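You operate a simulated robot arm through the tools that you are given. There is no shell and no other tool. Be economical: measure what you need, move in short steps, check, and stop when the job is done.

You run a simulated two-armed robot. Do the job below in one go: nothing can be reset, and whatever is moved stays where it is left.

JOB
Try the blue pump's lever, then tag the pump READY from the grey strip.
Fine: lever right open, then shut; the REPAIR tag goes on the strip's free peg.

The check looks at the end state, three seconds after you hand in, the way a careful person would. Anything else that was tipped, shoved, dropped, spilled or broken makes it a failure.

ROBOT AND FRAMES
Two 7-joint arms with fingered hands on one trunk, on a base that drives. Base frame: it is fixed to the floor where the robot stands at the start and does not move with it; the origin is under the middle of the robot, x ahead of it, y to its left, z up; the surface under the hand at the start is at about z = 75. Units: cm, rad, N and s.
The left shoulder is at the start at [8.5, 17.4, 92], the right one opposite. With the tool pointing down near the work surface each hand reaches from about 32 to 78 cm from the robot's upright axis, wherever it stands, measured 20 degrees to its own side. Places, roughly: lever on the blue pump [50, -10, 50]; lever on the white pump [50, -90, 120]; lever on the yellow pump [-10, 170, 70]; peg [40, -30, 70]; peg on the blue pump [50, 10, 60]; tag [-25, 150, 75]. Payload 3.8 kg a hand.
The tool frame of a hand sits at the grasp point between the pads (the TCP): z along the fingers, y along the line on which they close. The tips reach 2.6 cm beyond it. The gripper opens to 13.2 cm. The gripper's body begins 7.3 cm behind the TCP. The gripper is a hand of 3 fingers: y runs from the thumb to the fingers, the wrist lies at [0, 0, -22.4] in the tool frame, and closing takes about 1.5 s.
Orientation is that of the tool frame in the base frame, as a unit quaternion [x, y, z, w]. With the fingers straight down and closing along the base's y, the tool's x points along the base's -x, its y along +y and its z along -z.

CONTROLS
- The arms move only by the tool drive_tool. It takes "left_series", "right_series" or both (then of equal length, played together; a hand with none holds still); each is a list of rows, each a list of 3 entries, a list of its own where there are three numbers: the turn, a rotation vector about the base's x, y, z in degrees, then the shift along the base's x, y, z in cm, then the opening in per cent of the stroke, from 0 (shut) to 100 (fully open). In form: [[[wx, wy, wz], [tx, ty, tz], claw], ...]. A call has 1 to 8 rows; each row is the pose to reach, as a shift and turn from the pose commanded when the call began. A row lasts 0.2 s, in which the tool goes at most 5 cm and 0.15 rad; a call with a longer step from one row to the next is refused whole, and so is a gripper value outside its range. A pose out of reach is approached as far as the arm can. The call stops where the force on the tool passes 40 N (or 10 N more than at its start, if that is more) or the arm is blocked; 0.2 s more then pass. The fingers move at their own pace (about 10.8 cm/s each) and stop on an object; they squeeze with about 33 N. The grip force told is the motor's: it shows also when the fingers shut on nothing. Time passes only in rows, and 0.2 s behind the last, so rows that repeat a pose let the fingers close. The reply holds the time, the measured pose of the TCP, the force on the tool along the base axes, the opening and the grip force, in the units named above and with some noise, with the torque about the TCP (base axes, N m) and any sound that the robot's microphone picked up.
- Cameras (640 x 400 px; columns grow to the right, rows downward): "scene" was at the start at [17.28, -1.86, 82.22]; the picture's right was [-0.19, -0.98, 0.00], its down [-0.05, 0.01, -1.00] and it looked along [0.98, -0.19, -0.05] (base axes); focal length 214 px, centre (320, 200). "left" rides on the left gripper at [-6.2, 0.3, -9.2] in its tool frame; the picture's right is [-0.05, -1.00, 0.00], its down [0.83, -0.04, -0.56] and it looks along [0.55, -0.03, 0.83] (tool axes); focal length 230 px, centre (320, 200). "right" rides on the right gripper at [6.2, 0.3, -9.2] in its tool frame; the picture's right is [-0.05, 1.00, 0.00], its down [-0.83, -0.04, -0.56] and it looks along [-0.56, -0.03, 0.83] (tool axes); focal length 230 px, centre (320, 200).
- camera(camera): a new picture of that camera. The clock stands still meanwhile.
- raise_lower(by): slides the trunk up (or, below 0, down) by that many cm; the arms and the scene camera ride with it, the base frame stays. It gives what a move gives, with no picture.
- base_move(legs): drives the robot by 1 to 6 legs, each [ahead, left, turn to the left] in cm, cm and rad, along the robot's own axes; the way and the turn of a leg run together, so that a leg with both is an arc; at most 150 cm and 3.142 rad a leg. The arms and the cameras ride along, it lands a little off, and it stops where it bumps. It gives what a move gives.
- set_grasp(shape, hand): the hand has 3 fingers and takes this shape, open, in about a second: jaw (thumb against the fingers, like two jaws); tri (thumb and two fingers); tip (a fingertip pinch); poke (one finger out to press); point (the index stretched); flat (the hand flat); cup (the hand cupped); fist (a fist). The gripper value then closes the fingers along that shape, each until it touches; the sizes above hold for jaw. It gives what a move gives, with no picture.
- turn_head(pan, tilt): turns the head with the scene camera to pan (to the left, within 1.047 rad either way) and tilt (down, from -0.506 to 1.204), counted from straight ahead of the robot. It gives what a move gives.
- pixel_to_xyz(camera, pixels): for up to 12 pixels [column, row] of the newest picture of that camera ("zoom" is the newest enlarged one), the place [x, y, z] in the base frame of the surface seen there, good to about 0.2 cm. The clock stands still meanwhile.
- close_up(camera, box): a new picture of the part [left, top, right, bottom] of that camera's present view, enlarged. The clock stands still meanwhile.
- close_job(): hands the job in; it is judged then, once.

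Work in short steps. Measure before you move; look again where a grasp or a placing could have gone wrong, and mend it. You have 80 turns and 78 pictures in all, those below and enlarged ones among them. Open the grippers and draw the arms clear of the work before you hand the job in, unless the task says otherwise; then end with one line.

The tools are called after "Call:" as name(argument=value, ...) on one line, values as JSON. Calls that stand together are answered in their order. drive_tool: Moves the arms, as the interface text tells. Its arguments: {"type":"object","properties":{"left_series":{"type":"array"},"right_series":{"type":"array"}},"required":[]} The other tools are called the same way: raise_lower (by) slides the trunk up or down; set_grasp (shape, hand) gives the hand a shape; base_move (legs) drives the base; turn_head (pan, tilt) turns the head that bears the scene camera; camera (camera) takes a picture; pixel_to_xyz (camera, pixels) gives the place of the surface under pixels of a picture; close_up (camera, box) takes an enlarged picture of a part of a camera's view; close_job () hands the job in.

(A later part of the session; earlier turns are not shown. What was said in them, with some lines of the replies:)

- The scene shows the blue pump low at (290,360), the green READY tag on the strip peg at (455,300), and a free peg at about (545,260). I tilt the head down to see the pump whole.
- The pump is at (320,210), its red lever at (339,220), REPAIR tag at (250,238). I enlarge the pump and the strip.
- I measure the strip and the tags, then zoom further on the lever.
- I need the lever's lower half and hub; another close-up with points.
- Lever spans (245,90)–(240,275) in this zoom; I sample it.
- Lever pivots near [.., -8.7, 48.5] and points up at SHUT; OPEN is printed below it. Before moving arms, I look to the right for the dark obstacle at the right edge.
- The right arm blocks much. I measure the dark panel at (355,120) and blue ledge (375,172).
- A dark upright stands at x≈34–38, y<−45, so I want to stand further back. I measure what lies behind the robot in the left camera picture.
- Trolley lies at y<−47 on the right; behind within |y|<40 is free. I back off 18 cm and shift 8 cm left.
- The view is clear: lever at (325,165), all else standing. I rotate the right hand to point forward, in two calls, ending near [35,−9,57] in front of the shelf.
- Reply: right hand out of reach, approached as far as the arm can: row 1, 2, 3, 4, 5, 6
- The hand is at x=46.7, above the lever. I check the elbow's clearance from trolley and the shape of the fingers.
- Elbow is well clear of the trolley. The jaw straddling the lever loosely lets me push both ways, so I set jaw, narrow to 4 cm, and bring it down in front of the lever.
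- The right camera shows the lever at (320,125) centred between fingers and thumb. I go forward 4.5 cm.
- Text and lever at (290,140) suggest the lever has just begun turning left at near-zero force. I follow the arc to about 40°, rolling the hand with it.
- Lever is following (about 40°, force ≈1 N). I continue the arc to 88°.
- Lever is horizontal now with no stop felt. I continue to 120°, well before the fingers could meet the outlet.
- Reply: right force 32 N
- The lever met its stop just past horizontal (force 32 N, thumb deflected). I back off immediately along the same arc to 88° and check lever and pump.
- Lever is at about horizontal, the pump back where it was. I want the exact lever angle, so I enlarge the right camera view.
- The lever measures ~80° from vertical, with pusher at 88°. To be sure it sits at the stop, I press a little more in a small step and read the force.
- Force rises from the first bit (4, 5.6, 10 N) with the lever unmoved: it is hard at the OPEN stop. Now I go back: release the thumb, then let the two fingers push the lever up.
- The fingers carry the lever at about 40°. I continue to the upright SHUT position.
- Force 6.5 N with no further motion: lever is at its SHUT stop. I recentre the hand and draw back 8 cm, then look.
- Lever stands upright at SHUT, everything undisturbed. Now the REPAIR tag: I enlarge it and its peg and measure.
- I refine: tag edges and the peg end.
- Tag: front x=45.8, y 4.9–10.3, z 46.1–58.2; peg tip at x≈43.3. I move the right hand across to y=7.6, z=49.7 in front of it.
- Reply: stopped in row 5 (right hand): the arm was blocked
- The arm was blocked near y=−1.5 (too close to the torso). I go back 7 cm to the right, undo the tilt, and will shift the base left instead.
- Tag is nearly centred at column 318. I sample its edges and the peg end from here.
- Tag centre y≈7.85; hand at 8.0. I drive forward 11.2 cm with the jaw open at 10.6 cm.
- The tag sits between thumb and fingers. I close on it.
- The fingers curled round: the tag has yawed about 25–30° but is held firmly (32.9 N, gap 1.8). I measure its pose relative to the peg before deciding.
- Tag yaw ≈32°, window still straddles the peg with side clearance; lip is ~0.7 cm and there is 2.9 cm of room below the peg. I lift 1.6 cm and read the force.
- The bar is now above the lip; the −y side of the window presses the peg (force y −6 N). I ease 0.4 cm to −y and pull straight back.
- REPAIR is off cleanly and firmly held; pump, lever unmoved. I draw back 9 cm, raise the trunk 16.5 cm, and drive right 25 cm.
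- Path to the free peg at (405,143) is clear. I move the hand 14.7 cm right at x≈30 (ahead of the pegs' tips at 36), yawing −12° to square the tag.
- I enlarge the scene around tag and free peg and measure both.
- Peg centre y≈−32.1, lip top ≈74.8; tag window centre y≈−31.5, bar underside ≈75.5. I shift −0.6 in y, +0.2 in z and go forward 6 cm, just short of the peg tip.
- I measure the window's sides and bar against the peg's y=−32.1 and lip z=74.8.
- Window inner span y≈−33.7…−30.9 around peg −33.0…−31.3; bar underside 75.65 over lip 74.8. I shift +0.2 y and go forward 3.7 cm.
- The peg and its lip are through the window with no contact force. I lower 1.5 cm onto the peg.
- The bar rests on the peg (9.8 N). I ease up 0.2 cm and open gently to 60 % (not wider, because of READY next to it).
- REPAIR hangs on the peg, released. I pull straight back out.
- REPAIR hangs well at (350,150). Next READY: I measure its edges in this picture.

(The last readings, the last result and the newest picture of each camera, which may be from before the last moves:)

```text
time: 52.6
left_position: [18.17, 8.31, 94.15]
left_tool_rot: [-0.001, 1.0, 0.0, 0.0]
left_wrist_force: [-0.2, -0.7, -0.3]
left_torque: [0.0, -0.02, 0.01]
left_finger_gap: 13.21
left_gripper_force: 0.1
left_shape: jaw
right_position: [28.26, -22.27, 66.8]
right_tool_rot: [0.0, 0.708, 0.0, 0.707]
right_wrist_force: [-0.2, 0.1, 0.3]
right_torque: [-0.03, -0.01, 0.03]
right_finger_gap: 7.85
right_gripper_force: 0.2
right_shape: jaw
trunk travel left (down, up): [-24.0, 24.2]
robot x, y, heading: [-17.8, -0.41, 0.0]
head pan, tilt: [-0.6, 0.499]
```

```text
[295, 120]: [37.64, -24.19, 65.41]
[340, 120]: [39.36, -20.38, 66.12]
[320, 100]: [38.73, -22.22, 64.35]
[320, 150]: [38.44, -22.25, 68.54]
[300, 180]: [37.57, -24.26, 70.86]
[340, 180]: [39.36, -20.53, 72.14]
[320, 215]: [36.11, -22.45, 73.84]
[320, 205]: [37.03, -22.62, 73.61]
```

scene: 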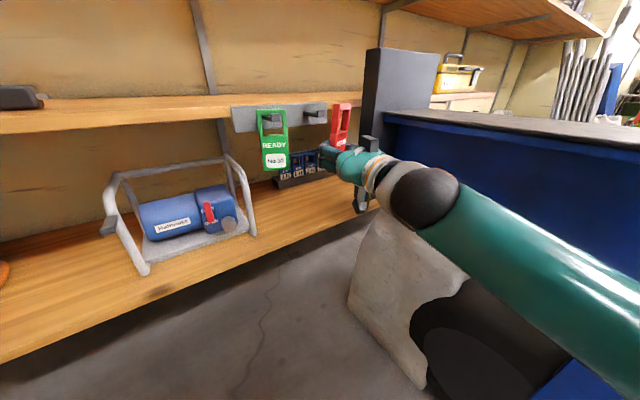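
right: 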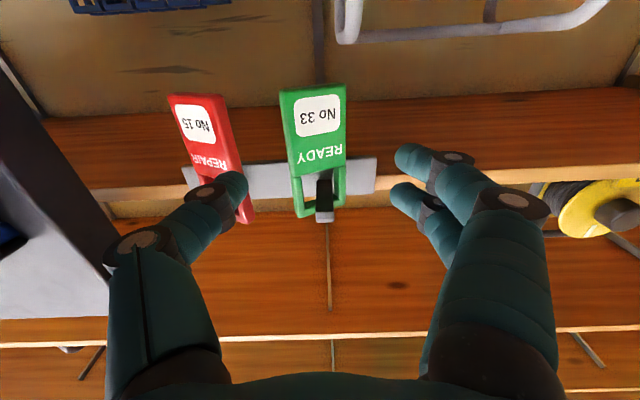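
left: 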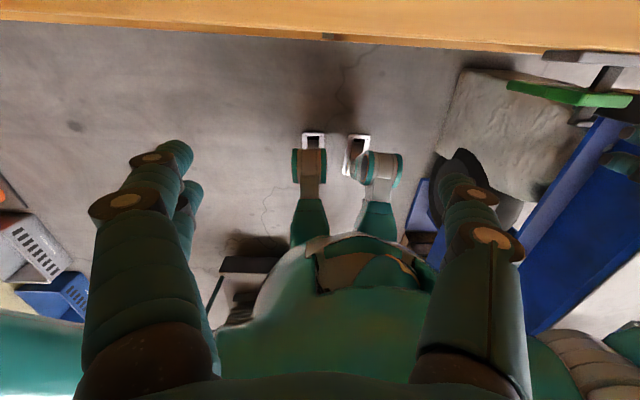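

READY now hangs turned about −25° (its −y edge at x 37.6, +y edge at 39.4). I turn the hand −25° to match and stand 10.5 cm off along that line.

Call:
drive_tool(right_series=[[[0, 0, -6], [0.2, 1, 0], 60], [[0, 0, -12], [0.5, 2.2, 0], 60], [[0, 0, -18], [0.8, 3.3, 0], 60], [[0, 0, -25], [1, 4.3, 0], 60], [[0, 0, -25], [1, 4.3, 0], 60]])

Call:
drive_tool(right_series=[[[0, 0, 0], [2.2, -1.0, 0], 60], [[0, 0, 0], [4.4, -2.0, 0], 60], [[0, 0, 0], [5.8, -2.7, 0], 60]])

Call:
camera(camera="right")

Call:
pixel_to_xyz(camera="right", pixels=[[295, 140], [345, 140], [320, 120], [320, 170], [300, 140], [340, 140]])

```text
time: 53.3
left_position: [18.29, 8.3, 94.1]
left_tool_rot: [-0.001, 1.0, -0.001, 0.0]
left_wrist_force: [0.3, 0.0, -0.4]
left_torque: [0.03, 0.0, -0.02]
left_finger_gap: 13.18
left_gripper_force: 0.0
left_shape: jaw
right_position: [28.59, -20.66, 66.06]
right_tool_rot: [-0.039, 0.689, -0.114, 0.714]
right_wrist_force: [-0.5, 0.6, 1.0]
right_torque: [0.01, -0.01, 0.01]
right_finger_gap: 7.89
right_gripper_force: 0.0
right_shape: jaw
trunk travel left (down, up): [-24.0, 24.2]
robot x, y, heading: [-17.55, -0.47, -0.003]
head pan, tilt: [-0.6, 0.499]
stopped in row 3 (right hand): the arm was blocked; the commanded pose is now the measured one
```

```text
time: 54.1
left_position: [18.12, 8.32, 94.09]
left_tool_rot: [-0.001, 1.0, 0.0, 0.0]
left_wrist_force: [0.4, -0.1, -0.3]
left_torque: [0.01, -0.01, 0.01]
left_finger_gap: 13.2
left_gripper_force: 0.0
left_shape: jaw
right_position: [34.3, -23.39, 66.06]
right_tool_rot: [-0.035, 0.69, -0.116, 0.714]
right_wrist_force: [0.8, -0.6, 0.2]
right_torque: [-0.01, 0.01, -0.02]
right_finger_gap: 7.87
right_gripper_force: 0.0
right_shape: jaw
trunk travel left (down, up): [-24.0, 24.2]
robot x, y, heading: [-18.14, -0.48, 0.001]
head pan, tilt: [-0.6, 0.499]
```

```text
18 pictures are left
```

right: 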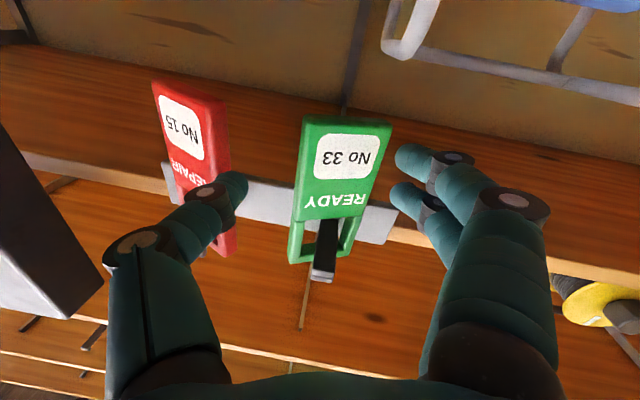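

```text
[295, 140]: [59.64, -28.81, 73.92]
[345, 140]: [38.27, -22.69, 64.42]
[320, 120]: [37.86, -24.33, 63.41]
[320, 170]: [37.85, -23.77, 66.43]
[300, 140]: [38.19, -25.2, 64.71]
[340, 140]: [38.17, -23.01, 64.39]
```

The wrist was blocked partway and ended rolled about 12°; the tag itself looks near square now. I undo the roll (back to straight ahead) while drawing back 3 cm, then re-measure.

Call:
drive_tool(right_series=[[[4.1, 0.6, 2.2], [-1, 0.2, 0.3], 60], [[8.1, 1.3, 4.4], [-2, 0.4, 0.5], 60], [[12.2, 1.9, 6.6], [-3, 0.6, 0.7], 60], [[12.2, 1.9, 6.6], [-3, 0.6, 0.7], 60]])

Call:
camera(camera="right")

Call:
pixel_to_xyz(camera="right", pixels=[[290, 115], [300, 115], [320, 115], [335, 115], [345, 115], [300, 150], [320, 150], [340, 150], [300, 200], [345, 200]])

```text
time: 55.1
left_position: [18.16, 8.25, 94.13]
left_tool_rot: [0.0, 1.0, 0.001, 0.0]
left_wrist_force: [-0.2, 1.0, -0.5]
left_torque: [0.02, 0.02, 0.02]
left_finger_gap: 13.18
left_gripper_force: 0.1
left_shape: jaw
right_position: [31.35, -22.72, 66.82]
right_tool_rot: [-0.002, 0.707, 0.002, 0.708]
right_wrist_force: [-0.8, -0.4, -0.5]
right_torque: [-0.03, -0.04, -0.04]
right_finger_gap: 7.85
right_gripper_force: 0.1
right_shape: jaw
trunk travel left (down, up): [-24.0, 24.2]
robot x, y, heading: [-18.09, -0.55, 0.0]
head pan, tilt: [-0.6, 0.499]
```

```text
17 pictures are left
```

right: 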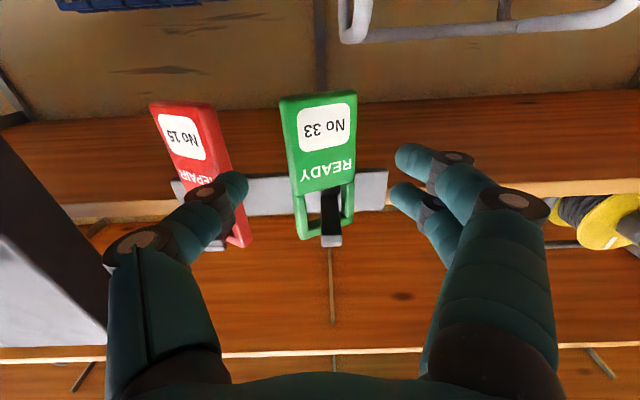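

```text
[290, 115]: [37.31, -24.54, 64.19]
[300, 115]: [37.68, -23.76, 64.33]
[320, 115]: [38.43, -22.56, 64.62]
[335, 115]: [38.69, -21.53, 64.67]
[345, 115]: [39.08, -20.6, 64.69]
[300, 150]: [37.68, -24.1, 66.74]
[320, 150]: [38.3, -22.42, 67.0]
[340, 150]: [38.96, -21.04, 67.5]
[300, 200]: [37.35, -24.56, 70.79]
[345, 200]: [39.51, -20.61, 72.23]
```

READY centre ≈ (38.3,−22.5), still yawed −23°. I narrow to 6.6 cm for clearance from REPAIR, and advance straight to TCP x≈38.6.

Call:
drive_tool(right_series=[[[0, 0, 0], [0, 0.25, 0], 50], [[0, 0, 0], [1, 0.25, 0], 50], [[0, 0, 0], [3, 0.25, 0], 50], [[0, 0, 0], [5, 0.25, 0], 50], [[0, 0, 0], [6.3, 0.25, 0], 50], [[0, 0, 0], [7.2, 0.25, 0], 50]])

Call:
camera(camera="right")

```text
time: 56.5
left_position: [18.22, 8.28, 94.05]
left_tool_rot: [-0.001, 1.0, 0.0, 0.0]
left_wrist_force: [-0.7, 0.2, 0.7]
left_torque: [0.01, -0.03, -0.02]
left_finger_gap: 13.22
left_gripper_force: 0.1
left_shape: jaw
right_position: [38.51, -22.65, 66.71]
right_tool_rot: [-0.002, 0.707, 0.0, 0.707]
right_wrist_force: [-1.1, 0.4, 1.2]
right_torque: [0.01, -0.02, 0.02]
right_finger_gap: 6.68
right_gripper_force: 0.1
right_shape: jaw
trunk travel left (down, up): [-24.0, 24.2]
robot x, y, heading: [-18.09, -0.27, -0.0]
head pan, tilt: [-0.6, 0.499]
```

```text
16 pictures are left
```

right: 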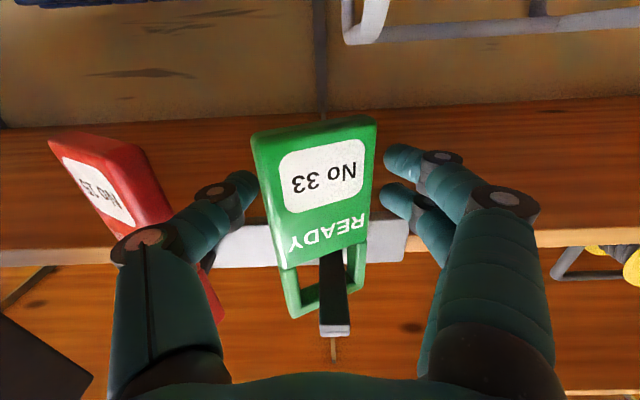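

READY sits between the fingers. I close on it.

Call:
drive_tool(right_series=[[[0, 0, 0], [0, 0, 0], 42], [[0, 0, 0], [0, 0, 0], 36], [[0, 0, 0], [0, 0, 0], 25], [[0, 0, 0], [0, 0, 0], 10], [[0, 0, 0], [0, 0, 0], 0], [[0, 0, 0], [0, 0, 0], 0]])

Call:
camera(camera="right")

Call:
pixel_to_xyz(camera="right", pixels=[[275, 160], [300, 160], [340, 160], [360, 160], [320, 140], [320, 230], [330, 325]])

```text
time: 57.9
left_position: [18.1, 8.15, 94.19]
left_tool_rot: [-0.001, 1.0, 0.0, 0.0]
left_wrist_force: [-0.2, -0.2, 0.4]
left_torque: [0.01, -0.02, -0.02]
left_finger_gap: 13.17
left_gripper_force: 0.1
left_shape: jaw
right_position: [38.63, -22.54, 66.55]
right_tool_rot: [-0.002, 0.707, 0.002, 0.707]
right_wrist_force: [0.2, 2.5, 0.1]
right_torque: [-0.14, 0.03, 0.05]
right_finger_gap: 0.32
right_gripper_force: 32.6
right_shape: jaw
trunk travel left (down, up): [-24.0, 24.2]
robot x, y, heading: [-17.94, -0.19, 0.001]
head pan, tilt: [-0.6, 0.499]
```

```text
15 pictures are left
```

right: 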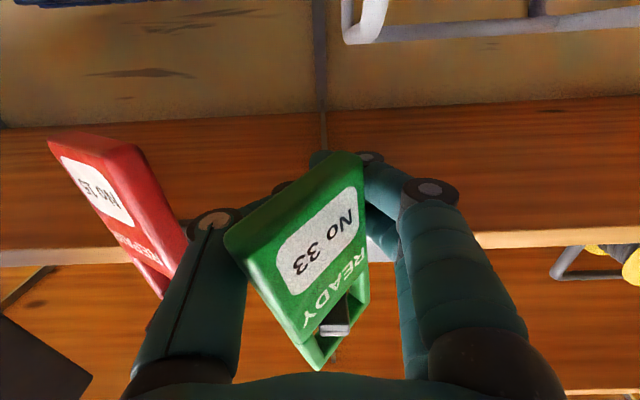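

```text
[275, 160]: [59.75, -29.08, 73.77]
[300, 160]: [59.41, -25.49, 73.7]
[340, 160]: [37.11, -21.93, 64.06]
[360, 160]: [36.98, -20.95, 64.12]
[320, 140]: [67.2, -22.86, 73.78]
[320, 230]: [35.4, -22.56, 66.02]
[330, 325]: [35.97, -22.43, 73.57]
```

The tag twisted the wrong way (yaw ≈ −50°, gap 0.3): not a sound grip. I reopen slowly and draw back.

Call:
drive_tool(right_series=[[[0, 0, 0], [0, 0, 0], 15], [[0, 0, 0], [0, 0, 0], 28], [[0, 0, 0], [0, 0, 0], 40], [[0, 0, 0], [0, 0, 0], 50], [[0, 0, 0], [0, 0, 0], 54], [[0, 0, 0], [-1.5, 0, 0], 54], [[0, 0, 0], [-4, 0, 0], 54], [[0, 0, 0], [-7.5, 0, 0], 54]])

Call:
camera(camera="right")

Call:
pixel_to_xyz(camera="right", pixels=[[290, 120], [300, 120], [320, 120], [340, 120], [300, 190], [320, 160], [340, 190], [296, 205], [345, 205], [330, 230]])

```text
time: 59.7
left_position: [18.1, 8.37, 94.26]
left_tool_rot: [0.0, 1.0, 0.0, 0.0]
left_wrist_force: [0.3, -0.2, 0.6]
left_torque: [-0.03, 0.01, 0.0]
left_finger_gap: 13.19
left_gripper_force: 0.1
left_shape: jaw
right_position: [31.01, -22.6, 66.78]
right_tool_rot: [-0.002, 0.706, 0.001, 0.708]
right_wrist_force: [-0.5, 0.1, -0.6]
right_torque: [0.04, 0.0, -0.02]
right_finger_gap: 7.06
right_gripper_force: 0.0
right_shape: jaw
trunk travel left (down, up): [-24.0, 24.2]
robot x, y, heading: [-17.73, -0.34, -0.0]
head pan, tilt: [-0.6, 0.499]
```

```text
14 pictures are left
```

right: 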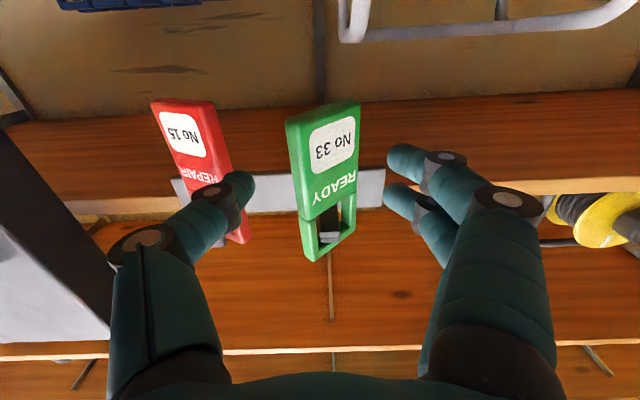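

```text
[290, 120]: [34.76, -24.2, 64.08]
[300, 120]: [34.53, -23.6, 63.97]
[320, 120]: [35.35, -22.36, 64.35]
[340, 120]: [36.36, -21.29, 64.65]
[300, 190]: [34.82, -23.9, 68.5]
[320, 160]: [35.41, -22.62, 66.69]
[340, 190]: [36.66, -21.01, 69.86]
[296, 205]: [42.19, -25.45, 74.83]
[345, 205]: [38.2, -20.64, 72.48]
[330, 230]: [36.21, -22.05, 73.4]
```

The tag has come forward (front face x≈35.4) and may be sitting at the lip. I look closely from the scene camera.

Call:
close_up(camera="scene", box=[235, 85, 345, 175])

Call:
pixel_to_xyz(camera="zoom", pixels=[[90, 135], [130, 135], [180, 130], [205, 200], [120, 200], [150, 165], [165, 250], [120, 280], [170, 140], [190, 150]])

```text
4.44 times, centred on (290, 130) of scene
```

zoom: 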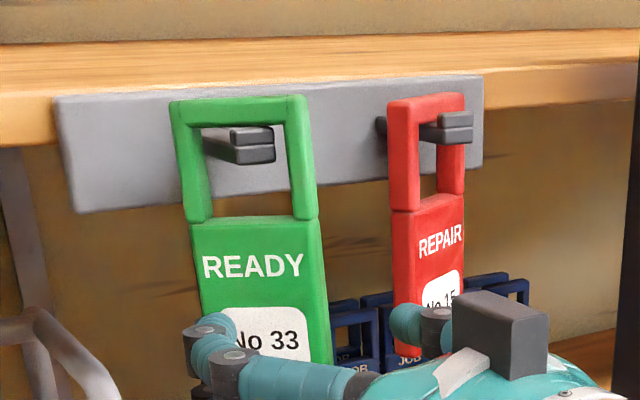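

```text
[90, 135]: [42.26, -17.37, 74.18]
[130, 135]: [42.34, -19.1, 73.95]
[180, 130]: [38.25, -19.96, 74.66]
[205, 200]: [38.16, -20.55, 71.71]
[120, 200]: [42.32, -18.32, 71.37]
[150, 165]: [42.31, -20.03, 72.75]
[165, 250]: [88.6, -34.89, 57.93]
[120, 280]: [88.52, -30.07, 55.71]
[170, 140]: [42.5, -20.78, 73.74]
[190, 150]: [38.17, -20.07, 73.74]
```

The bar is still behind the lip; the lower end stands out toward me and may be swinging. I let a second pass and re-measure.

Call:
drive_tool(right_series=[[[0, 0, 0], [0, 0, 0], 54], [[0, 0, 0], [-1, 0, 0], 54], [[0, 0, 0], [-1, 0, 0], 54], [[0, 0, 0], [-1, 0, 0], 54], [[0, 0, 0], [-1, 0, 0], 54], [[0, 0, 0], [-1, 0, 0], 54]])

Call:
camera(camera="right")

Call:
pixel_to_xyz(camera="right", pixels=[[295, 110], [305, 120], [320, 120], [340, 110], [305, 170], [320, 150], [340, 160], [303, 195], [340, 195], [305, 220], [340, 210]])

```text
time: 61.1
left_position: [18.24, 8.34, 94.09]
left_tool_rot: [-0.001, 1.0, 0.0, 0.0]
left_wrist_force: [0.5, 0.6, 0.3]
left_torque: [0.01, 0.0, 0.01]
left_finger_gap: 13.19
left_gripper_force: 0.0
left_shape: jaw
right_position: [29.85, -22.55, 66.7]
right_tool_rot: [-0.002, 0.707, 0.001, 0.708]
right_wrist_force: [0.3, 0.3, -1.1]
right_torque: [-0.02, 0.05, 0.03]
right_finger_gap: 7.05
right_gripper_force: 0.1
right_shape: jaw
trunk travel left (down, up): [-24.0, 24.2]
robot x, y, heading: [-17.71, -0.49, 0.002]
head pan, tilt: [-0.6, 0.499]
```

```text
12 pictures are left
```

right: 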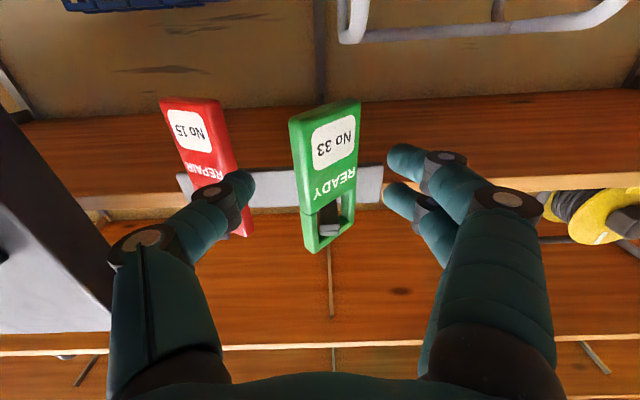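

```text
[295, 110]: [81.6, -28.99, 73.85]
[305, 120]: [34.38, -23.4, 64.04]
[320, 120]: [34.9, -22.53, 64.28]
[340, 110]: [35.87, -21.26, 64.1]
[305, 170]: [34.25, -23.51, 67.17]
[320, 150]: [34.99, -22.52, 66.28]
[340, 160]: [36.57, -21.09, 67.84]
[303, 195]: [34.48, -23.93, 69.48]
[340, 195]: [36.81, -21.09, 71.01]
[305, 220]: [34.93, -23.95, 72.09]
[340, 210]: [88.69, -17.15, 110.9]
```

READY hangs vertical but yawed ≈ −35° and far forward near the lip. I'll close the fingers and gently push its −y upright (y≈−24.5, z≈71.5) inward, which squares it and moves it behind the lip.

Call:
drive_tool(right_series=[[[0, 0, 0], [0, -0.6, 1.5], 30], [[0, 0, 0], [0, -1.3, 3], 10], [[0, 0, 0], [0, -2, 4.6], 0], [[0, 0, 0], [0, -2.1, 4.7], 0], [[0, 0, 0], [0.5, -2.1, 4.7], 0], [[0, 0, 0], [1, -2.1, 4.7], 0], [[0, 0, 0], [1.5, -2.1, 4.7], 0]])

Call:
drive_tool(right_series=[[[0, 0, 0], [0.6, 0, 0], 0], [[0, 0, 0], [1.2, 0, 0], 0], [[0, 0, 0], [1.8, 0, 0], 0], [[0, 0, 0], [2.4, 0, 0], 0], [[0, 0, 0], [3.0, 0, 0], 0]])

Call:
camera(camera="right")

```text
time: 62.7
left_position: [18.12, 8.26, 94.13]
left_tool_rot: [-0.001, 1.0, 0.001, 0.0]
left_wrist_force: [-0.5, 0.5, -1.0]
left_torque: [0.02, 0.0, -0.02]
left_finger_gap: 13.2
left_gripper_force: 0.1
left_shape: jaw
right_position: [31.43, -24.72, 71.4]
right_tool_rot: [-0.002, 0.706, 0.0, 0.708]
right_wrist_force: [0.7, 0.4, -0.1]
right_torque: [0.0, 0.0, 0.01]
right_finger_gap: 0.01
right_gripper_force: 33.3
right_shape: jaw
trunk travel left (down, up): [-24.0, 24.2]
robot x, y, heading: [-17.93, -0.43, 0.001]
head pan, tilt: [-0.6, 0.499]
```

```text
time: 63.9
left_position: [18.18, 8.3, 94.16]
left_tool_rot: [-0.001, 1.0, 0.0, 0.001]
left_wrist_force: [-0.4, 1.0, -0.3]
left_torque: [0.0, 0.05, -0.01]
left_finger_gap: 13.19
left_gripper_force: 0.0
left_shape: jaw
right_position: [34.58, -24.76, 71.36]
right_tool_rot: [-0.002, 0.707, 0.001, 0.708]
right_wrist_force: [0.0, 0.1, -0.4]
right_torque: [0.01, -0.01, 0.05]
right_finger_gap: 0.0
right_gripper_force: 32.9
right_shape: jaw
trunk travel left (down, up): [-24.0, 24.2]
robot x, y, heading: [-17.93, -0.43, -0.001]
head pan, tilt: [-0.6, 0.499]
```

```text
11 pictures are left
```

right: 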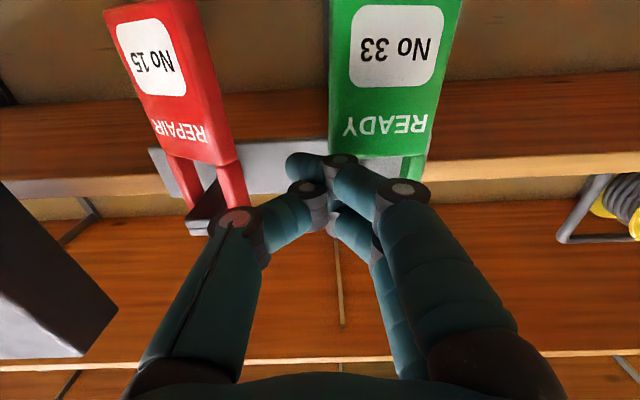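

The tag is turning square. I measure it.

Call:
pixel_to_xyz(camera="right", pixels=[[340, 40], [440, 40], [345, 110], [430, 110], [390, 100], [420, 165], [420, 140], [340, 145]])

```text
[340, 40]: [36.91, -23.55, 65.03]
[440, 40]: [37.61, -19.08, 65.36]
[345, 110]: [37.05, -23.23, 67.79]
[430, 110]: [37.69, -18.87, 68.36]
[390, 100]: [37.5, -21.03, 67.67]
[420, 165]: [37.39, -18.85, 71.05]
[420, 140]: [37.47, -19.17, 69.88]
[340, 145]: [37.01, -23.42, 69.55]
```

Yaw now ≈ −9°, front x≈37.3. I push 1.5 cm more, then withdraw and reposition for the front grasp.

Call:
drive_tool(right_series=[[[0, 0, 0], [0.5, 0, 0], 0], [[0, 0, 0], [1.0, 0, 0], 0], [[0, 0, 0], [1.6, 0, 0], 0], [[0, 0, 0], [0.5, 0, 0], 0], [[0, 0, 0], [-1.5, 0, 0], 0], [[0, 0, 0], [-4, 0, 0], 20], [[0, 0, 0], [-4, 1.3, -2.4], 40], [[0, 0, 0], [-4, 3.3, -4.7], 56]])

Call:
camera(camera="right")

Call:
pixel_to_xyz(camera="right", pixels=[[300, 110], [345, 110], [320, 110], [300, 150], [345, 150], [300, 195], [345, 195], [285, 130], [352, 130], [320, 130], [320, 215]])

```text
time: 65.7
left_position: [18.17, 8.25, 94.14]
left_tool_rot: [-0.001, 1.0, -0.001, 0.0]
left_wrist_force: [0.3, -0.8, -0.3]
left_torque: [0.0, -0.04, -0.03]
left_finger_gap: 13.18
left_gripper_force: 0.0
left_shape: jaw
right_position: [30.58, -21.3, 66.66]
right_tool_rot: [-0.001, 0.707, 0.0, 0.707]
right_wrist_force: [0.2, 0.0, -0.8]
right_torque: [-0.01, -0.03, -0.01]
right_finger_gap: 7.32
right_gripper_force: 0.1
right_shape: jaw
trunk travel left (down, up): [-24.0, 24.2]
robot x, y, heading: [-17.97, -0.75, -0.003]
head pan, tilt: [-0.6, 0.499]
```

```text
10 pictures are left
```

right: 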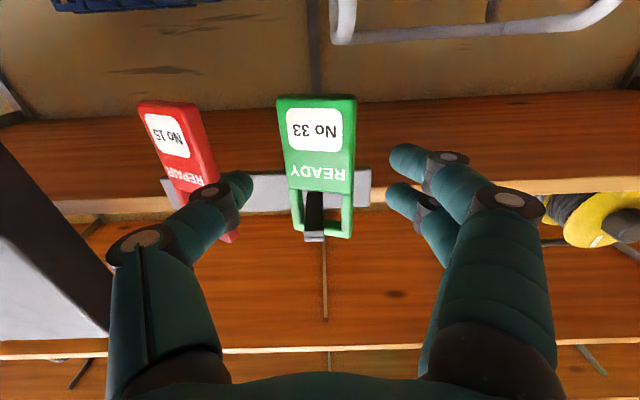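

```text
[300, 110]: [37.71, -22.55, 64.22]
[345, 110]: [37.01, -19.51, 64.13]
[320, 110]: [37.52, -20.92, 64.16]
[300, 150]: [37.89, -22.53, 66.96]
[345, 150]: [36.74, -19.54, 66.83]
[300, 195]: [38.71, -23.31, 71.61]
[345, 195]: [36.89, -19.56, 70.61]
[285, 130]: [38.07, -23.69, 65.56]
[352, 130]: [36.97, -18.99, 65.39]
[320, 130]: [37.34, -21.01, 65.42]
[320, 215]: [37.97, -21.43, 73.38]
```

Yaw is now ≈ +15°, the favourable way, centre ≈ (37.5,−21.3). I advance to TCP (37.9,−21.8) and close.

Call:
drive_tool(right_series=[[[0, 0, 0], [2, -0.5, 0.1], 58], [[0, 0, 0], [4, -0.5, 0.1], 58], [[0, 0, 0], [6, -0.5, 0.1], 58], [[0, 0, 0], [7.3, -0.5, 0.1], 58]])

Call:
drive_tool(right_series=[[[0, 0, 0], [0, 0, 0], 48], [[0, 0, 0], [0, 0, 0], 40], [[0, 0, 0], [0, 0, 0], 32], [[0, 0, 0], [0, 0, 0], 20], [[0, 0, 0], [0, 0, 0], 0], [[0, 0, 0], [0, 0, 0], 0], [[0, 0, 0], [0, 0, 0], 0]])

Call:
camera(camera="right")

Call:
pixel_to_xyz(camera="right", pixels=[[290, 160], [380, 180], [340, 160], [310, 250], [350, 270], [300, 280], [365, 310], [325, 330], [345, 350]])

```text
time: 66.7
left_position: [18.23, 8.24, 94.17]
left_tool_rot: [-0.001, 1.0, 0.0, 0.0]
left_wrist_force: [-1.0, -0.5, 1.0]
left_torque: [-0.02, 0.05, 0.05]
left_finger_gap: 13.21
left_gripper_force: 0.1
left_shape: jaw
right_position: [37.91, -21.91, 66.82]
right_tool_rot: [-0.002, 0.706, 0.0, 0.708]
right_wrist_force: [0.3, 0.6, -0.6]
right_torque: [0.02, -0.02, 0.0]
right_finger_gap: 7.59
right_gripper_force: 0.1
right_shape: jaw
trunk travel left (down, up): [-24.0, 24.2]
robot x, y, heading: [-17.81, -0.43, -0.002]
head pan, tilt: [-0.6, 0.499]
```

```text
time: 68.3
left_position: [18.21, 8.22, 94.09]
left_tool_rot: [-0.001, 1.0, -0.001, -0.001]
left_wrist_force: [0.4, -0.8, -0.3]
left_torque: [0.0, 0.01, 0.01]
left_finger_gap: 13.18
left_gripper_force: 0.1
left_shape: jaw
right_position: [37.87, -21.98, 66.82]
right_tool_rot: [-0.002, 0.706, 0.0, 0.709]
right_wrist_force: [3.5, -4.6, 2.5]
right_torque: [0.16, 0.12, -0.35]
right_finger_gap: 2.8
right_gripper_force: 32.8
right_shape: jaw
trunk travel left (down, up): [-24.0, 24.2]
robot x, y, heading: [-18.0, -0.05, 0.009]
head pan, tilt: [-0.6, 0.499]
```

```text
9 pictures are left
```

right: 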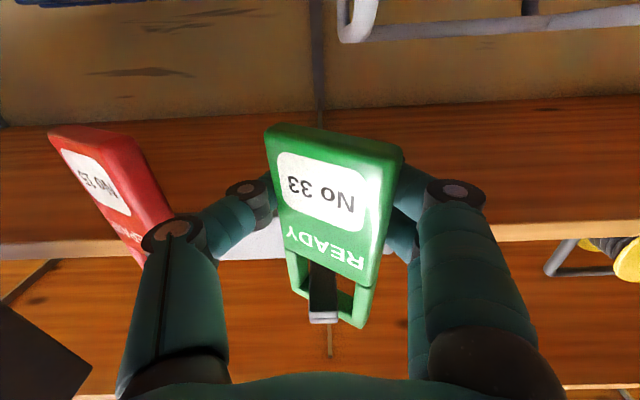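

```text
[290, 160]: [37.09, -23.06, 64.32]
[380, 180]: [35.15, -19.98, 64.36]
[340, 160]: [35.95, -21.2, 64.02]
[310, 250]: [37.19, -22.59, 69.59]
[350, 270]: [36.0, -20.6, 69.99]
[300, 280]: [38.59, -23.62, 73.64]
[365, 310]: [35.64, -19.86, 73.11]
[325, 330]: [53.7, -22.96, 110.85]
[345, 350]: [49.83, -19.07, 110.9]
```

Firm grip now (gap 2.8, yaw ≈ +32°, like REPAIR's). I lift 1.6 cm with a slight −y ease, and read the force.

Call:
drive_tool(right_series=[[[0, 0, 0], [0, -0.2, 0.1], 0], [[0, 0, 0], [0, -0.3, 0.6], 0], [[0, 0, 0], [0, -0.3, 1.1], 0], [[0, 0, 0], [0, -0.3, 1.6], 0], [[0, 0, 0], [0, -0.3, 1.6], 0]])

Call:
close_up(camera="scene", box=[235, 85, 345, 175])

```text
time: 69.5
left_position: [18.18, 8.25, 94.15]
left_tool_rot: [-0.001, 1.0, 0.001, 0.001]
left_wrist_force: [0.0, 0.2, -0.1]
left_torque: [0.0, 0.02, 0.01]
left_finger_gap: 13.19
left_gripper_force: 0.0
left_shape: jaw
right_position: [37.91, -22.16, 68.3]
right_tool_rot: [-0.001, 0.707, 0.0, 0.707]
right_wrist_force: [-0.3, -4.9, -2.4]
right_torque: [0.28, 0.03, 0.03]
right_finger_gap: 1.9
right_gripper_force: 33.4
right_shape: jaw
trunk travel left (down, up): [-24.0, 24.2]
robot x, y, heading: [-18.17, -0.25, 0.004]
head pan, tilt: [-0.6, 0.499]
```

```text
4.44 times, centred on (290, 130) of scene
```

zoom: 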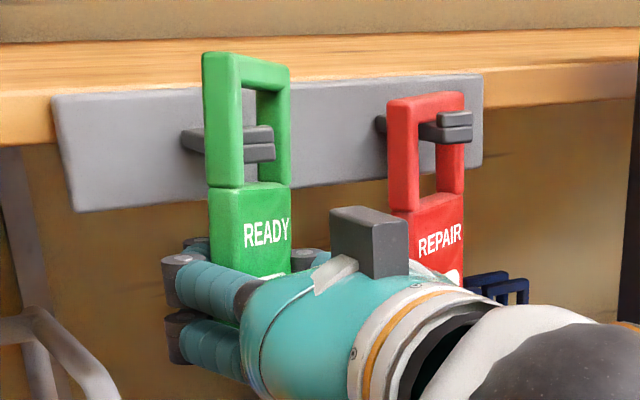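

Bar is well clear above the lip. I ease −0.4 cm in y, then pull straight back 9 cm.

Call:
drive_tool(right_series=[[[0, 0, 0], [0, -0.4, -0.1], 0], [[0, 0, 0], [0, -0.4, -0.1], 0], [[0, 0, 0], [-1, -0.4, -0.1], 0], [[0, 0, 0], [-2, -0.4, -0.1], 0], [[0, 0, 0], [-3.5, -0.4, -0.1], 0], [[0, 0, 0], [-5, -0.4, -0.1], 0], [[0, 0, 0], [-7, -0.4, -0.1], 0], [[0, 0, 0], [-9, -0.4, -0.1], 0]])

Call:
base_move(legs=[[0, 29.6, 0]])

Call:
raise_lower(by=-16.5)

Call:
turn_head(pan=-0.5, tilt=0.4)

Call:
camera(camera="scene")

```text
time: 71.3
left_position: [18.13, 8.26, 94.19]
left_tool_rot: [-0.001, 1.0, 0.001, 0.0]
left_wrist_force: [-0.4, -0.3, 0.7]
left_torque: [-0.01, -0.01, 0.01]
left_finger_gap: 13.19
left_gripper_force: 0.0
left_shape: jaw
right_position: [28.85, -22.57, 68.21]
right_tool_rot: [-0.003, 0.706, 0.001, 0.708]
right_wrist_force: [-0.3, 0.7, 0.2]
right_torque: [0.01, -0.01, -0.02]
right_finger_gap: 1.91
right_gripper_force: 32.7
right_shape: jaw
trunk travel left (down, up): [-24.0, 24.2]
robot x, y, heading: [-18.27, -0.46, 0.004]
head pan, tilt: [-0.6, 0.499]
```

```text
time: 74.5
left_position: [18.18, 37.38, 94.13]
left_tool_rot: [0.002, 1.0, 0.001, 0.0]
left_wrist_force: [-0.3, -0.1, -0.1]
left_torque: [0.0, -0.03, -0.01]
left_finger_gap: 13.19
left_gripper_force: 0.2
left_shape: jaw
right_position: [28.69, 6.59, 68.32]
right_tool_rot: [0.0, 0.707, 0.0, 0.707]
right_wrist_force: [0.0, 0.0, -0.3]
right_torque: [0.0, -0.02, 0.0]
right_finger_gap: 1.87
right_gripper_force: 33.3
right_shape: jaw
trunk travel left (down, up): [-24.0, 24.2]
robot x, y, heading: [-17.72, 28.72, -0.002]
head pan, tilt: [-0.6, 0.499]
```

```text
time: 76.3
left_position: [18.24, 37.53, 77.7]
left_tool_rot: [0.001, 1.0, 0.0, 0.001]
left_wrist_force: [0.5, 0.6, 0.1]
left_torque: [0.02, -0.03, -0.01]
left_finger_gap: 13.21
left_gripper_force: 0.0
left_shape: jaw
right_position: [28.74, 6.64, 51.91]
right_tool_rot: [-0.001, 0.706, -0.001, 0.708]
right_wrist_force: [0.3, -0.1, -0.6]
right_torque: [0.0, 0.01, 0.0]
right_finger_gap: 1.85
right_gripper_force: 33.4
right_shape: jaw
trunk travel left (down, up): [-7.5, 40.7]
robot x, y, heading: [-18.27, 28.92, -0.003]
head pan, tilt: [-0.6, 0.499]
```

```text
time: 77.0
left_position: [18.45, 37.53, 77.61]
left_tool_rot: [0.002, 1.0, 0.0, 0.0]
left_wrist_force: [-0.7, 0.0, -0.4]
left_torque: [0.01, -0.03, 0.0]
left_finger_gap: 13.21
left_gripper_force: 0.1
left_shape: jaw
right_position: [28.83, 6.58, 51.8]
right_tool_rot: [-0.001, 0.707, 0.0, 0.707]
right_wrist_force: [-0.1, -0.5, -1.6]
right_torque: [-0.03, 0.03, -0.02]
right_finger_gap: 1.88
right_gripper_force: 33.3
right_shape: jaw
trunk travel left (down, up): [-7.5, 40.7]
robot x, y, heading: [-17.75, 28.77, -0.002]
head pan, tilt: [-0.499, 0.4]
```

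```text
7 pictures are left
```

scene: 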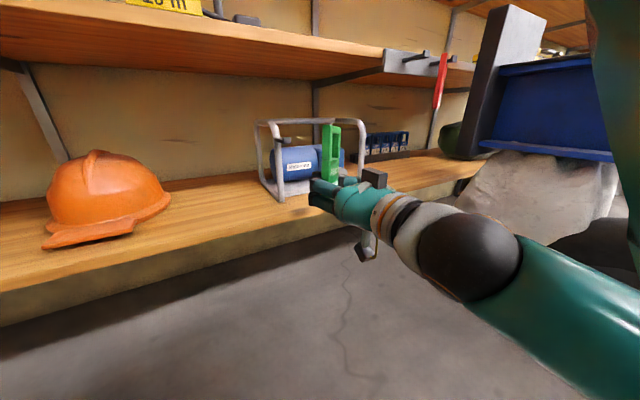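

READY is held, REPAIR hangs on the strip. I take a right-camera picture to measure the tag window relative to the pump's peg.

Call:
camera(camera="right")

Call:
pixel_to_xyz(camera="right", pixels=[[290, 290], [300, 310], [325, 310], [325, 330], [345, 345], [360, 335], [360, 310], [350, 300], [320, 280], [290, 250], [370, 260], [280, 160]])

Call:
pixel_to_xyz(camera="scene", pixels=[[286, 139], [288, 142], [290, 140], [284, 140], [325, 130], [337, 130], [331, 126], [325, 150], [337, 148]])

```text
6 pictures are left
```

right: 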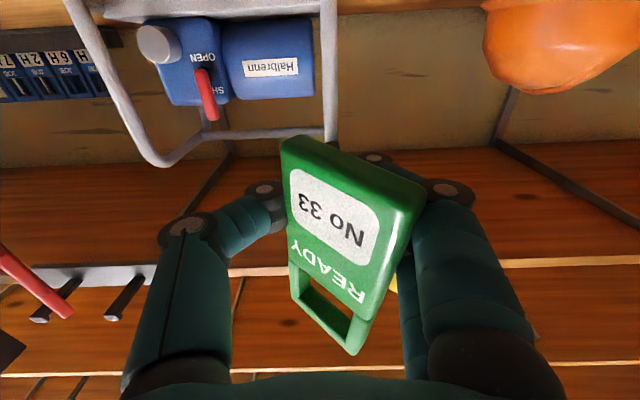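

```text
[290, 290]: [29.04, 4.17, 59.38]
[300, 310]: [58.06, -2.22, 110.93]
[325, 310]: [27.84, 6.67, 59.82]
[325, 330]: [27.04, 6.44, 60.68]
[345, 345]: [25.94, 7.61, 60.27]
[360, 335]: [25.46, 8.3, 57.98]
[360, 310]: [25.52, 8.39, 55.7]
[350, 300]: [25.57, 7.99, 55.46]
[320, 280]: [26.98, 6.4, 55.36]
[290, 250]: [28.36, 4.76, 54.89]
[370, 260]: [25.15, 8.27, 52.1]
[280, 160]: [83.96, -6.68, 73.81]
```

```text
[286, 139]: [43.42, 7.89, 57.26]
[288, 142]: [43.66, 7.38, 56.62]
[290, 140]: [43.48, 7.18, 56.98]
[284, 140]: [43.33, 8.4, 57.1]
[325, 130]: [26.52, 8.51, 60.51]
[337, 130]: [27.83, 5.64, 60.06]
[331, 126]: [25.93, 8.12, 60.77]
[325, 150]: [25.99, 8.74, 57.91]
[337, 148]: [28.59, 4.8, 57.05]
```

Peg: centre y 7.75, tip x 43.4, lip top 57.6. Tag yaw ≈40°, bar underside ≈59.5 at TCP z 51.85. I advance to x≈38, lower to z≈50.7, then yaw −18° for more side clearance.

Call:
drive_tool(right_series=[[[0, 0, 0], [2.3, 0.2, -0.3], 0], [[0, 0, 0], [4.6, 0.4, -0.6], 0], [[0, 0, 0], [6.9, 0.6, -0.9], 0], [[0, 0, 0], [9, 0.8, -1.15], 0]])

Call:
drive_tool(right_series=[[[0, 0, -4], [0, 0, 0], 0], [[0, 0, -9], [0, 0, 0], 0], [[0, 0, -14], [0, 0, 0], 0], [[0, 0, -18], [0, 0, 0], 0], [[0, 0, -18], [0, 0, 0], 0]])

```text
time: 78.0
left_position: [18.33, 37.33, 77.58]
left_tool_rot: [0.0, 1.0, 0.0, 0.001]
left_wrist_force: [0.5, -0.2, -0.5]
left_torque: [-0.03, -0.03, 0.03]
left_finger_gap: 13.2
left_gripper_force: 0.0
left_shape: jaw
right_position: [37.84, 7.48, 50.79]
right_tool_rot: [-0.001, 0.707, 0.0, 0.708]
right_wrist_force: [-0.5, -0.6, -1.1]
right_torque: [-0.01, -0.03, 0.02]
right_finger_gap: 1.92
right_gripper_force: 33.0
right_shape: jaw
trunk travel left (down, up): [-7.5, 40.7]
robot x, y, heading: [-17.99, 28.67, -0.001]
head pan, tilt: [-0.499, 0.4]
```

```text
time: 79.1
left_position: [18.27, 37.45, 77.57]
left_tool_rot: [0.002, 1.0, 0.0, 0.0]
left_wrist_force: [-0.8, -0.2, -0.4]
left_torque: [0.01, 0.01, 0.02]
left_finger_gap: 13.18
left_gripper_force: 0.1
left_shape: jaw
right_position: [37.89, 5.5, 50.57]
right_tool_rot: [0.033, 0.687, -0.15, 0.71]
right_wrist_force: [-0.6, 0.4, -0.7]
right_torque: [-0.03, -0.01, 0.05]
right_finger_gap: 1.87
right_gripper_force: 33.2
right_shape: jaw
trunk travel left (down, up): [-7.5, 40.7]
robot x, y, heading: [-17.98, 29.05, -0.003]
head pan, tilt: [-0.499, 0.4]
stopped in row 5 (right hand): the arm was blocked; the commanded pose is now the measured one
```

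The wrist hit its inner limit again (now y 5.5, rolled ~10°). I move the hand 8 cm right while undoing the roll (keeping yaw −15°), then shift the base left by the difference.

Call:
drive_tool(right_series=[[[1, 0, 0], [0, -2, 0], 0], [[4, 0.2, 0], [0, -4, 0], 0], [[7, 0.4, 0], [0, -6, 0.1], 0], [[9.65, 0.6, 0], [0, -8, 0.15], 0], [[9.65, 0.6, 0], [0, -8, 0.15], 0]])

Call:
base_move(legs=[[0, 9.9, 0]])

```text
time: 80.3
left_position: [18.24, 37.53, 77.52]
left_tool_rot: [0.002, 1.0, 0.0, 0.0]
left_wrist_force: [-0.3, -0.1, -0.3]
left_torque: [-0.03, -0.01, 0.06]
left_finger_gap: 13.16
left_gripper_force: 0.1
left_shape: jaw
right_position: [37.86, -2.49, 50.86]
right_tool_rot: [0.092, 0.701, -0.092, 0.701]
right_wrist_force: [-0.5, -0.4, -0.8]
right_torque: [0.05, -0.01, -0.02]
right_finger_gap: 1.84
right_gripper_force: 33.2
right_shape: jaw
trunk travel left (down, up): [-7.5, 40.7]
robot x, y, heading: [-18.16, 29.03, -0.004]
head pan, tilt: [-0.499, 0.4]
```

```text
time: 81.9
left_position: [18.24, 47.3, 77.68]
left_tool_rot: [0.001, 1.0, 0.0, 0.0]
left_wrist_force: [0.1, -0.1, -0.4]
left_torque: [-0.02, 0.0, -0.03]
left_finger_gap: 13.21
left_gripper_force: 0.1
left_shape: jaw
right_position: [37.96, 7.29, 50.79]
right_tool_rot: [0.092, 0.701, -0.091, 0.702]
right_wrist_force: [0.7, -0.1, 0.0]
right_torque: [0.04, -0.01, 0.01]
right_finger_gap: 1.87
right_gripper_force: 32.6
right_shape: jaw
trunk travel left (down, up): [-7.5, 40.7]
robot x, y, heading: [-17.69, 38.83, -0.005]
head pan, tilt: [-0.499, 0.4]
```

Pose is clean now (yaw −15°, TCP [38.0,7.3,50.8]). I advance 4 cm to just short of the peg tip and check the alignment.

Call:
drive_tool(right_series=[[[0, 0, 0], [1.5, 0, 0], 0], [[0, 0, 0], [3, 0, 0], 0], [[0, 0, 0], [4, 0, 0], 0], [[0, 0, 0], [4, 0, 0], 0]])

Call:
turn_head(pan=-0.6, tilt=0.3)

Call:
camera(camera="right")

Call:
pixel_to_xyz(camera="right", pixels=[[292, 280], [296, 300], [310, 300], [330, 320], [350, 340], [362, 330], [362, 300], [345, 290], [325, 285], [315, 290], [330, 300], [320, 310]])

```text
time: 82.9
left_position: [18.37, 47.36, 77.71]
left_tool_rot: [0.001, 1.0, 0.001, -0.001]
left_wrist_force: [0.0, -0.7, -0.5]
left_torque: [0.03, -0.05, -0.03]
left_finger_gap: 13.19
left_gripper_force: 0.1
left_shape: jaw
right_position: [42.04, 7.41, 50.77]
right_tool_rot: [0.092, 0.701, -0.091, 0.702]
right_wrist_force: [0.2, -0.4, -0.3]
right_torque: [-0.01, -0.03, 0.03]
right_finger_gap: 1.88
right_gripper_force: 33.2
right_shape: jaw
trunk travel left (down, up): [-7.5, 40.7]
robot x, y, heading: [-18.15, 38.83, -0.003]
head pan, tilt: [-0.499, 0.4]
```

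```text
time: 83.5
left_position: [18.39, 47.38, 77.63]
left_tool_rot: [0.001, 1.0, 0.0, 0.0]
left_wrist_force: [0.6, -0.4, 0.0]
left_torque: [-0.02, 0.01, -0.01]
left_finger_gap: 13.19
left_gripper_force: 0.1
left_shape: jaw
right_position: [42.1, 7.36, 50.72]
right_tool_rot: [0.092, 0.701, -0.091, 0.701]
right_wrist_force: [0.0, 0.1, -1.1]
right_torque: [-0.02, -0.04, 0.01]
right_finger_gap: 1.91
right_gripper_force: 33.0
right_shape: jaw
trunk travel left (down, up): [-7.5, 40.7]
robot x, y, heading: [-17.84, 38.83, -0.003]
head pan, tilt: [-0.6, 0.3]
```

```text
5 pictures are left
```

right: 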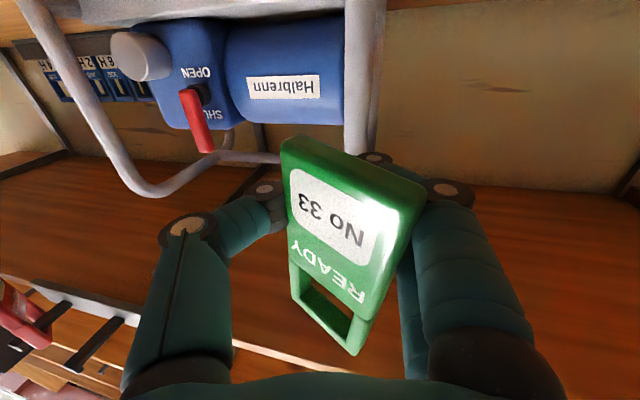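

```text
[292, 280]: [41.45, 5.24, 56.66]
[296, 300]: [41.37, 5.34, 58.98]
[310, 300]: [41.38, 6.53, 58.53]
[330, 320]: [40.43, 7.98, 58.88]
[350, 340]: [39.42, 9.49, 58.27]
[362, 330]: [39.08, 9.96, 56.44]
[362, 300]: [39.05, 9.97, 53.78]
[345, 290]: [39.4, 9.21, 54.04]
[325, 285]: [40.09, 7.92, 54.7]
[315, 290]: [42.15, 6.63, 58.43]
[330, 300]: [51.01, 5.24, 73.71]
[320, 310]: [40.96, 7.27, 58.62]
```

Bar underside ≈58.5 (lip 57.6), effective window y≈6.2–9.1 around peg 6.9–8.6. I advance 4.6 cm with +0.1 y, in small rows.

Call:
drive_tool(right_series=[[[0, 0, 0], [0.8, 0.1, 0], 0], [[0, 0, 0], [1.6, 0.1, 0], 0], [[0, 0, 0], [2.4, 0.1, 0], 0], [[0, 0, 0], [3.2, 0.1, 0], 0], [[0, 0, 0], [4.0, 0.1, 0], 0], [[0, 0, 0], [4.6, 0.1, 0], 0]])

Call:
close_up(camera="scene", box=[270, 110, 430, 230])

```text
time: 84.9
left_position: [18.24, 47.42, 77.7]
left_tool_rot: [0.001, 1.0, 0.0, 0.0]
left_wrist_force: [-0.6, -0.1, 0.4]
left_torque: [0.02, -0.02, 0.01]
left_finger_gap: 13.21
left_gripper_force: 0.1
left_shape: jaw
right_position: [46.62, 7.47, 50.83]
right_tool_rot: [0.092, 0.701, -0.091, 0.702]
right_wrist_force: [-0.3, -0.1, -1.1]
right_torque: [0.02, -0.03, -0.05]
right_finger_gap: 1.9
right_gripper_force: 33.3
right_shape: jaw
trunk travel left (down, up): [-7.5, 40.7]
robot x, y, heading: [-17.72, 38.25, -0.006]
head pan, tilt: [-0.6, 0.3]
```

```text
3.33 times, centred on (350, 170) of scene
```

zoom: 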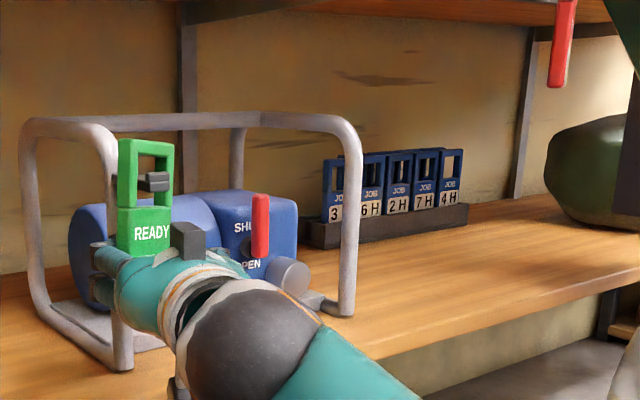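

The peg end shows through the window at (158,180), no contact force. I lower 1.6 cm onto the peg.

Call:
drive_tool(right_series=[[[0, 0, 0], [0, 0, -0.5], 0], [[0, 0, 0], [0, 0, -1.0], 0], [[0, 0, 0], [0, 0, -1.35], 0], [[0, 0, 0], [0, 0, -1.6], 0]])

```text
time: 85.9
left_position: [18.31, 47.23, 77.73]
left_tool_rot: [0.001, 1.0, 0.0, 0.0]
left_wrist_force: [0.1, 0.3, 0.0]
left_torque: [-0.01, -0.01, 0.0]
left_finger_gap: 13.2
left_gripper_force: 0.1
left_shape: jaw
right_position: [46.56, 7.42, 49.39]
right_tool_rot: [0.092, 0.699, -0.092, 0.703]
right_wrist_force: [0.5, -0.7, 5.4]
right_torque: [0.05, 0.05, 0.0]
right_finger_gap: 1.88
right_gripper_force: 32.9
right_shape: jaw
trunk travel left (down, up): [-7.5, 40.7]
robot x, y, heading: [-17.94, 38.66, -0.008]
head pan, tilt: [-0.6, 0.3]
```

Support force 5.4 N after 1.45 cm, i.e. on the peg behind the lip. I ease up 0.1 and open slowly.

Call:
drive_tool(right_series=[[[0, 0, 0], [0, 0, 0.1], 0], [[0, 0, 0], [0, 0, 0.1], 18], [[0, 0, 0], [0, 0, 0.1], 28], [[0, 0, 0], [0, 0, 0.1], 38], [[0, 0, 0], [0, 0, 0.1], 48], [[0, 0, 0], [0, 0, 0.1], 58], [[0, 0, 0], [0, 0, 0.1], 65], [[0, 0, 0], [0, 0, 0.1], 65]])

Call:
camera(camera="right")

Call:
pixel_to_xyz(camera="right", pixels=[[290, 160], [340, 160], [370, 180], [320, 250], [300, 270], [360, 310], [320, 330]])

```text
time: 87.7
left_position: [18.36, 47.29, 77.6]
left_tool_rot: [0.001, 1.0, 0.0, 0.0]
left_wrist_force: [-1.3, 0.2, -1.0]
left_torque: [0.0, -0.03, -0.01]
left_finger_gap: 13.2
left_gripper_force: 0.1
left_shape: jaw
right_position: [46.48, 7.57, 49.26]
right_tool_rot: [0.093, 0.7, -0.091, 0.702]
right_wrist_force: [0.5, -0.5, 1.1]
right_torque: [0.0, -0.01, 0.03]
right_finger_gap: 8.51
right_gripper_force: 0.0
right_shape: jaw
trunk travel left (down, up): [-7.5, 40.7]
robot x, y, heading: [-17.68, 38.64, -0.003]
head pan, tilt: [-0.6, 0.3]
```

```text
3 pictures are left
```

right: 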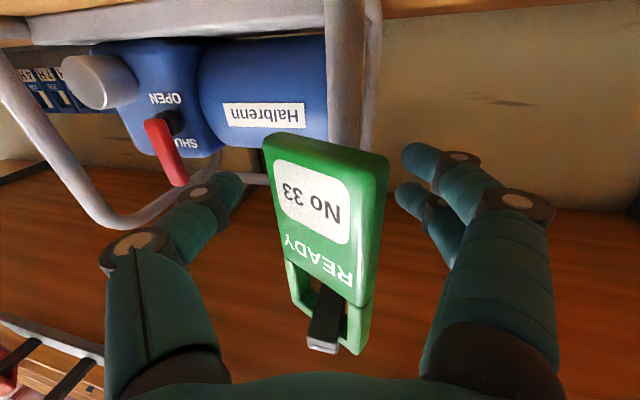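

```text
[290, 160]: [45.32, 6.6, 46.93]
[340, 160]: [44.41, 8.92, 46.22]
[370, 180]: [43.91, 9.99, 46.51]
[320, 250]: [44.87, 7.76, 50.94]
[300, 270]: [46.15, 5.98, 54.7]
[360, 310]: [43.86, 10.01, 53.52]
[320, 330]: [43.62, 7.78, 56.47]
```

READY hangs on the pump's peg with fingers clear on both sides. I withdraw straight back.

Call:
drive_tool(right_series=[[[0, 0, 0], [-1, 0, 0], 65], [[0, 0, 0], [-2.5, 0, 0], 65], [[0, 0, 0], [-4.5, 0, 0], 65], [[0, 0, 0], [-7, 0, 0], 65], [[0, 0, 0], [-10, 0, 0], 65], [[0, 0, 0], [-14, 0, 0], 80], [[0, 0, 0], [-16, 0, 0], 100], [[0, 0, 0], [-16, 0, 0], 100]])

Call:
base_move(legs=[[-6, 0, 0]])

Call:
turn_head(pan=-0.6, tilt=0.2)

Call:
camera(camera="scene")

```text
time: 89.5
left_position: [18.26, 47.43, 77.57]
left_tool_rot: [0.002, 1.0, 0.0, 0.0]
left_wrist_force: [-0.3, 0.3, 0.5]
left_torque: [-0.02, -0.02, -0.01]
left_finger_gap: 13.19
left_gripper_force: 0.1
left_shape: jaw
right_position: [30.55, 7.44, 49.15]
right_tool_rot: [0.091, 0.7, -0.091, 0.702]
right_wrist_force: [0.2, 0.3, 0.6]
right_torque: [0.0, 0.04, 0.0]
right_finger_gap: 13.19
right_gripper_force: 0.1
right_shape: jaw
trunk travel left (down, up): [-7.5, 40.7]
robot x, y, heading: [-17.98, 38.57, -0.001]
head pan, tilt: [-0.6, 0.3]
```

```text
time: 90.5
left_position: [12.31, 47.35, 77.76]
left_tool_rot: [0.001, 1.0, 0.0, 0.0]
left_wrist_force: [0.9, 0.2, -0.1]
left_torque: [0.02, -0.03, 0.0]
left_finger_gap: 13.2
left_gripper_force: 0.1
left_shape: jaw
right_position: [24.58, 7.56, 49.1]
right_tool_rot: [0.092, 0.701, -0.092, 0.701]
right_wrist_force: [0.3, -0.5, 0.0]
right_torque: [-0.01, 0.01, 0.0]
right_finger_gap: 13.2
right_gripper_force: 0.1
right_shape: jaw
trunk travel left (down, up): [-7.5, 40.7]
robot x, y, heading: [-23.89, 38.45, -0.006]
head pan, tilt: [-0.6, 0.3]
```

```text
time: 91.2
left_position: [12.33, 47.27, 77.62]
left_tool_rot: [0.001, 1.0, -0.001, 0.0]
left_wrist_force: [0.3, 0.1, 0.4]
left_torque: [-0.01, 0.0, 0.0]
left_finger_gap: 13.19
left_gripper_force: 0.0
left_shape: jaw
right_position: [24.58, 7.47, 49.13]
right_tool_rot: [0.093, 0.7, -0.092, 0.702]
right_wrist_force: [-0.4, 0.6, -0.2]
right_torque: [-0.01, -0.01, 0.03]
right_finger_gap: 13.19
right_gripper_force: 0.0
right_shape: jaw
trunk travel left (down, up): [-7.5, 40.7]
robot x, y, heading: [-23.94, 38.83, -0.003]
head pan, tilt: [-0.6, 0.201]
```

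```text
2 pictures are left
```

scene: 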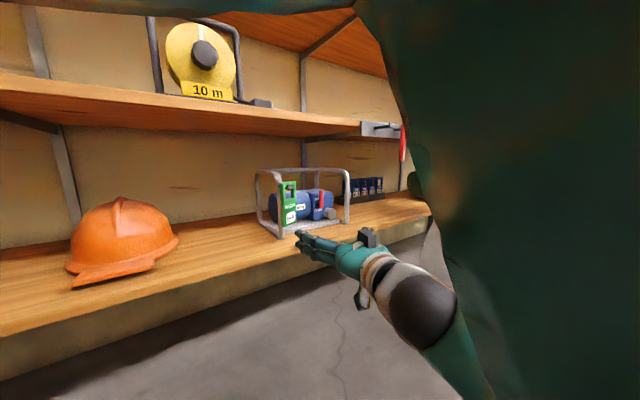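

One last enlarged look at the pump and the strip before handing in.

Call:
close_up(camera="scene", box=[240, 110, 420, 245])

Call:
pixel_to_xyz(camera="zoom", pixels=[[290, 290], [290, 320], [182, 290], [160, 400], [185, 395], [578, 110]])

```text
2.96 times, centred on (330, 178) of scene
```

zoom: 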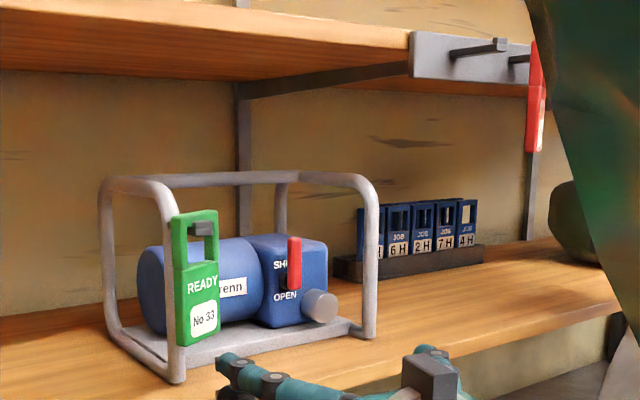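

```text
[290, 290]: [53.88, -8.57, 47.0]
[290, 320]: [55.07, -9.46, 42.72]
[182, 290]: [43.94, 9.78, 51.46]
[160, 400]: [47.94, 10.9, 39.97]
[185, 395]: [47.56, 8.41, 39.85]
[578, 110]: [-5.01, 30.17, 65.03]
```

The lever is upright at SHUT, READY hangs on the pump's peg behind the lip, and REPAIR hangs on the strip's right-hand peg. The hands are open and clear, so I hand in.

Call:
close_job()

```text
The job is handed in.
```

I opened the blue pump's lever fully to its stop and shut it again. The pump now carries the READY tag, and the REPAIR tag hangs on the strip's free peg; both tags sit slightly turned on their pegs.
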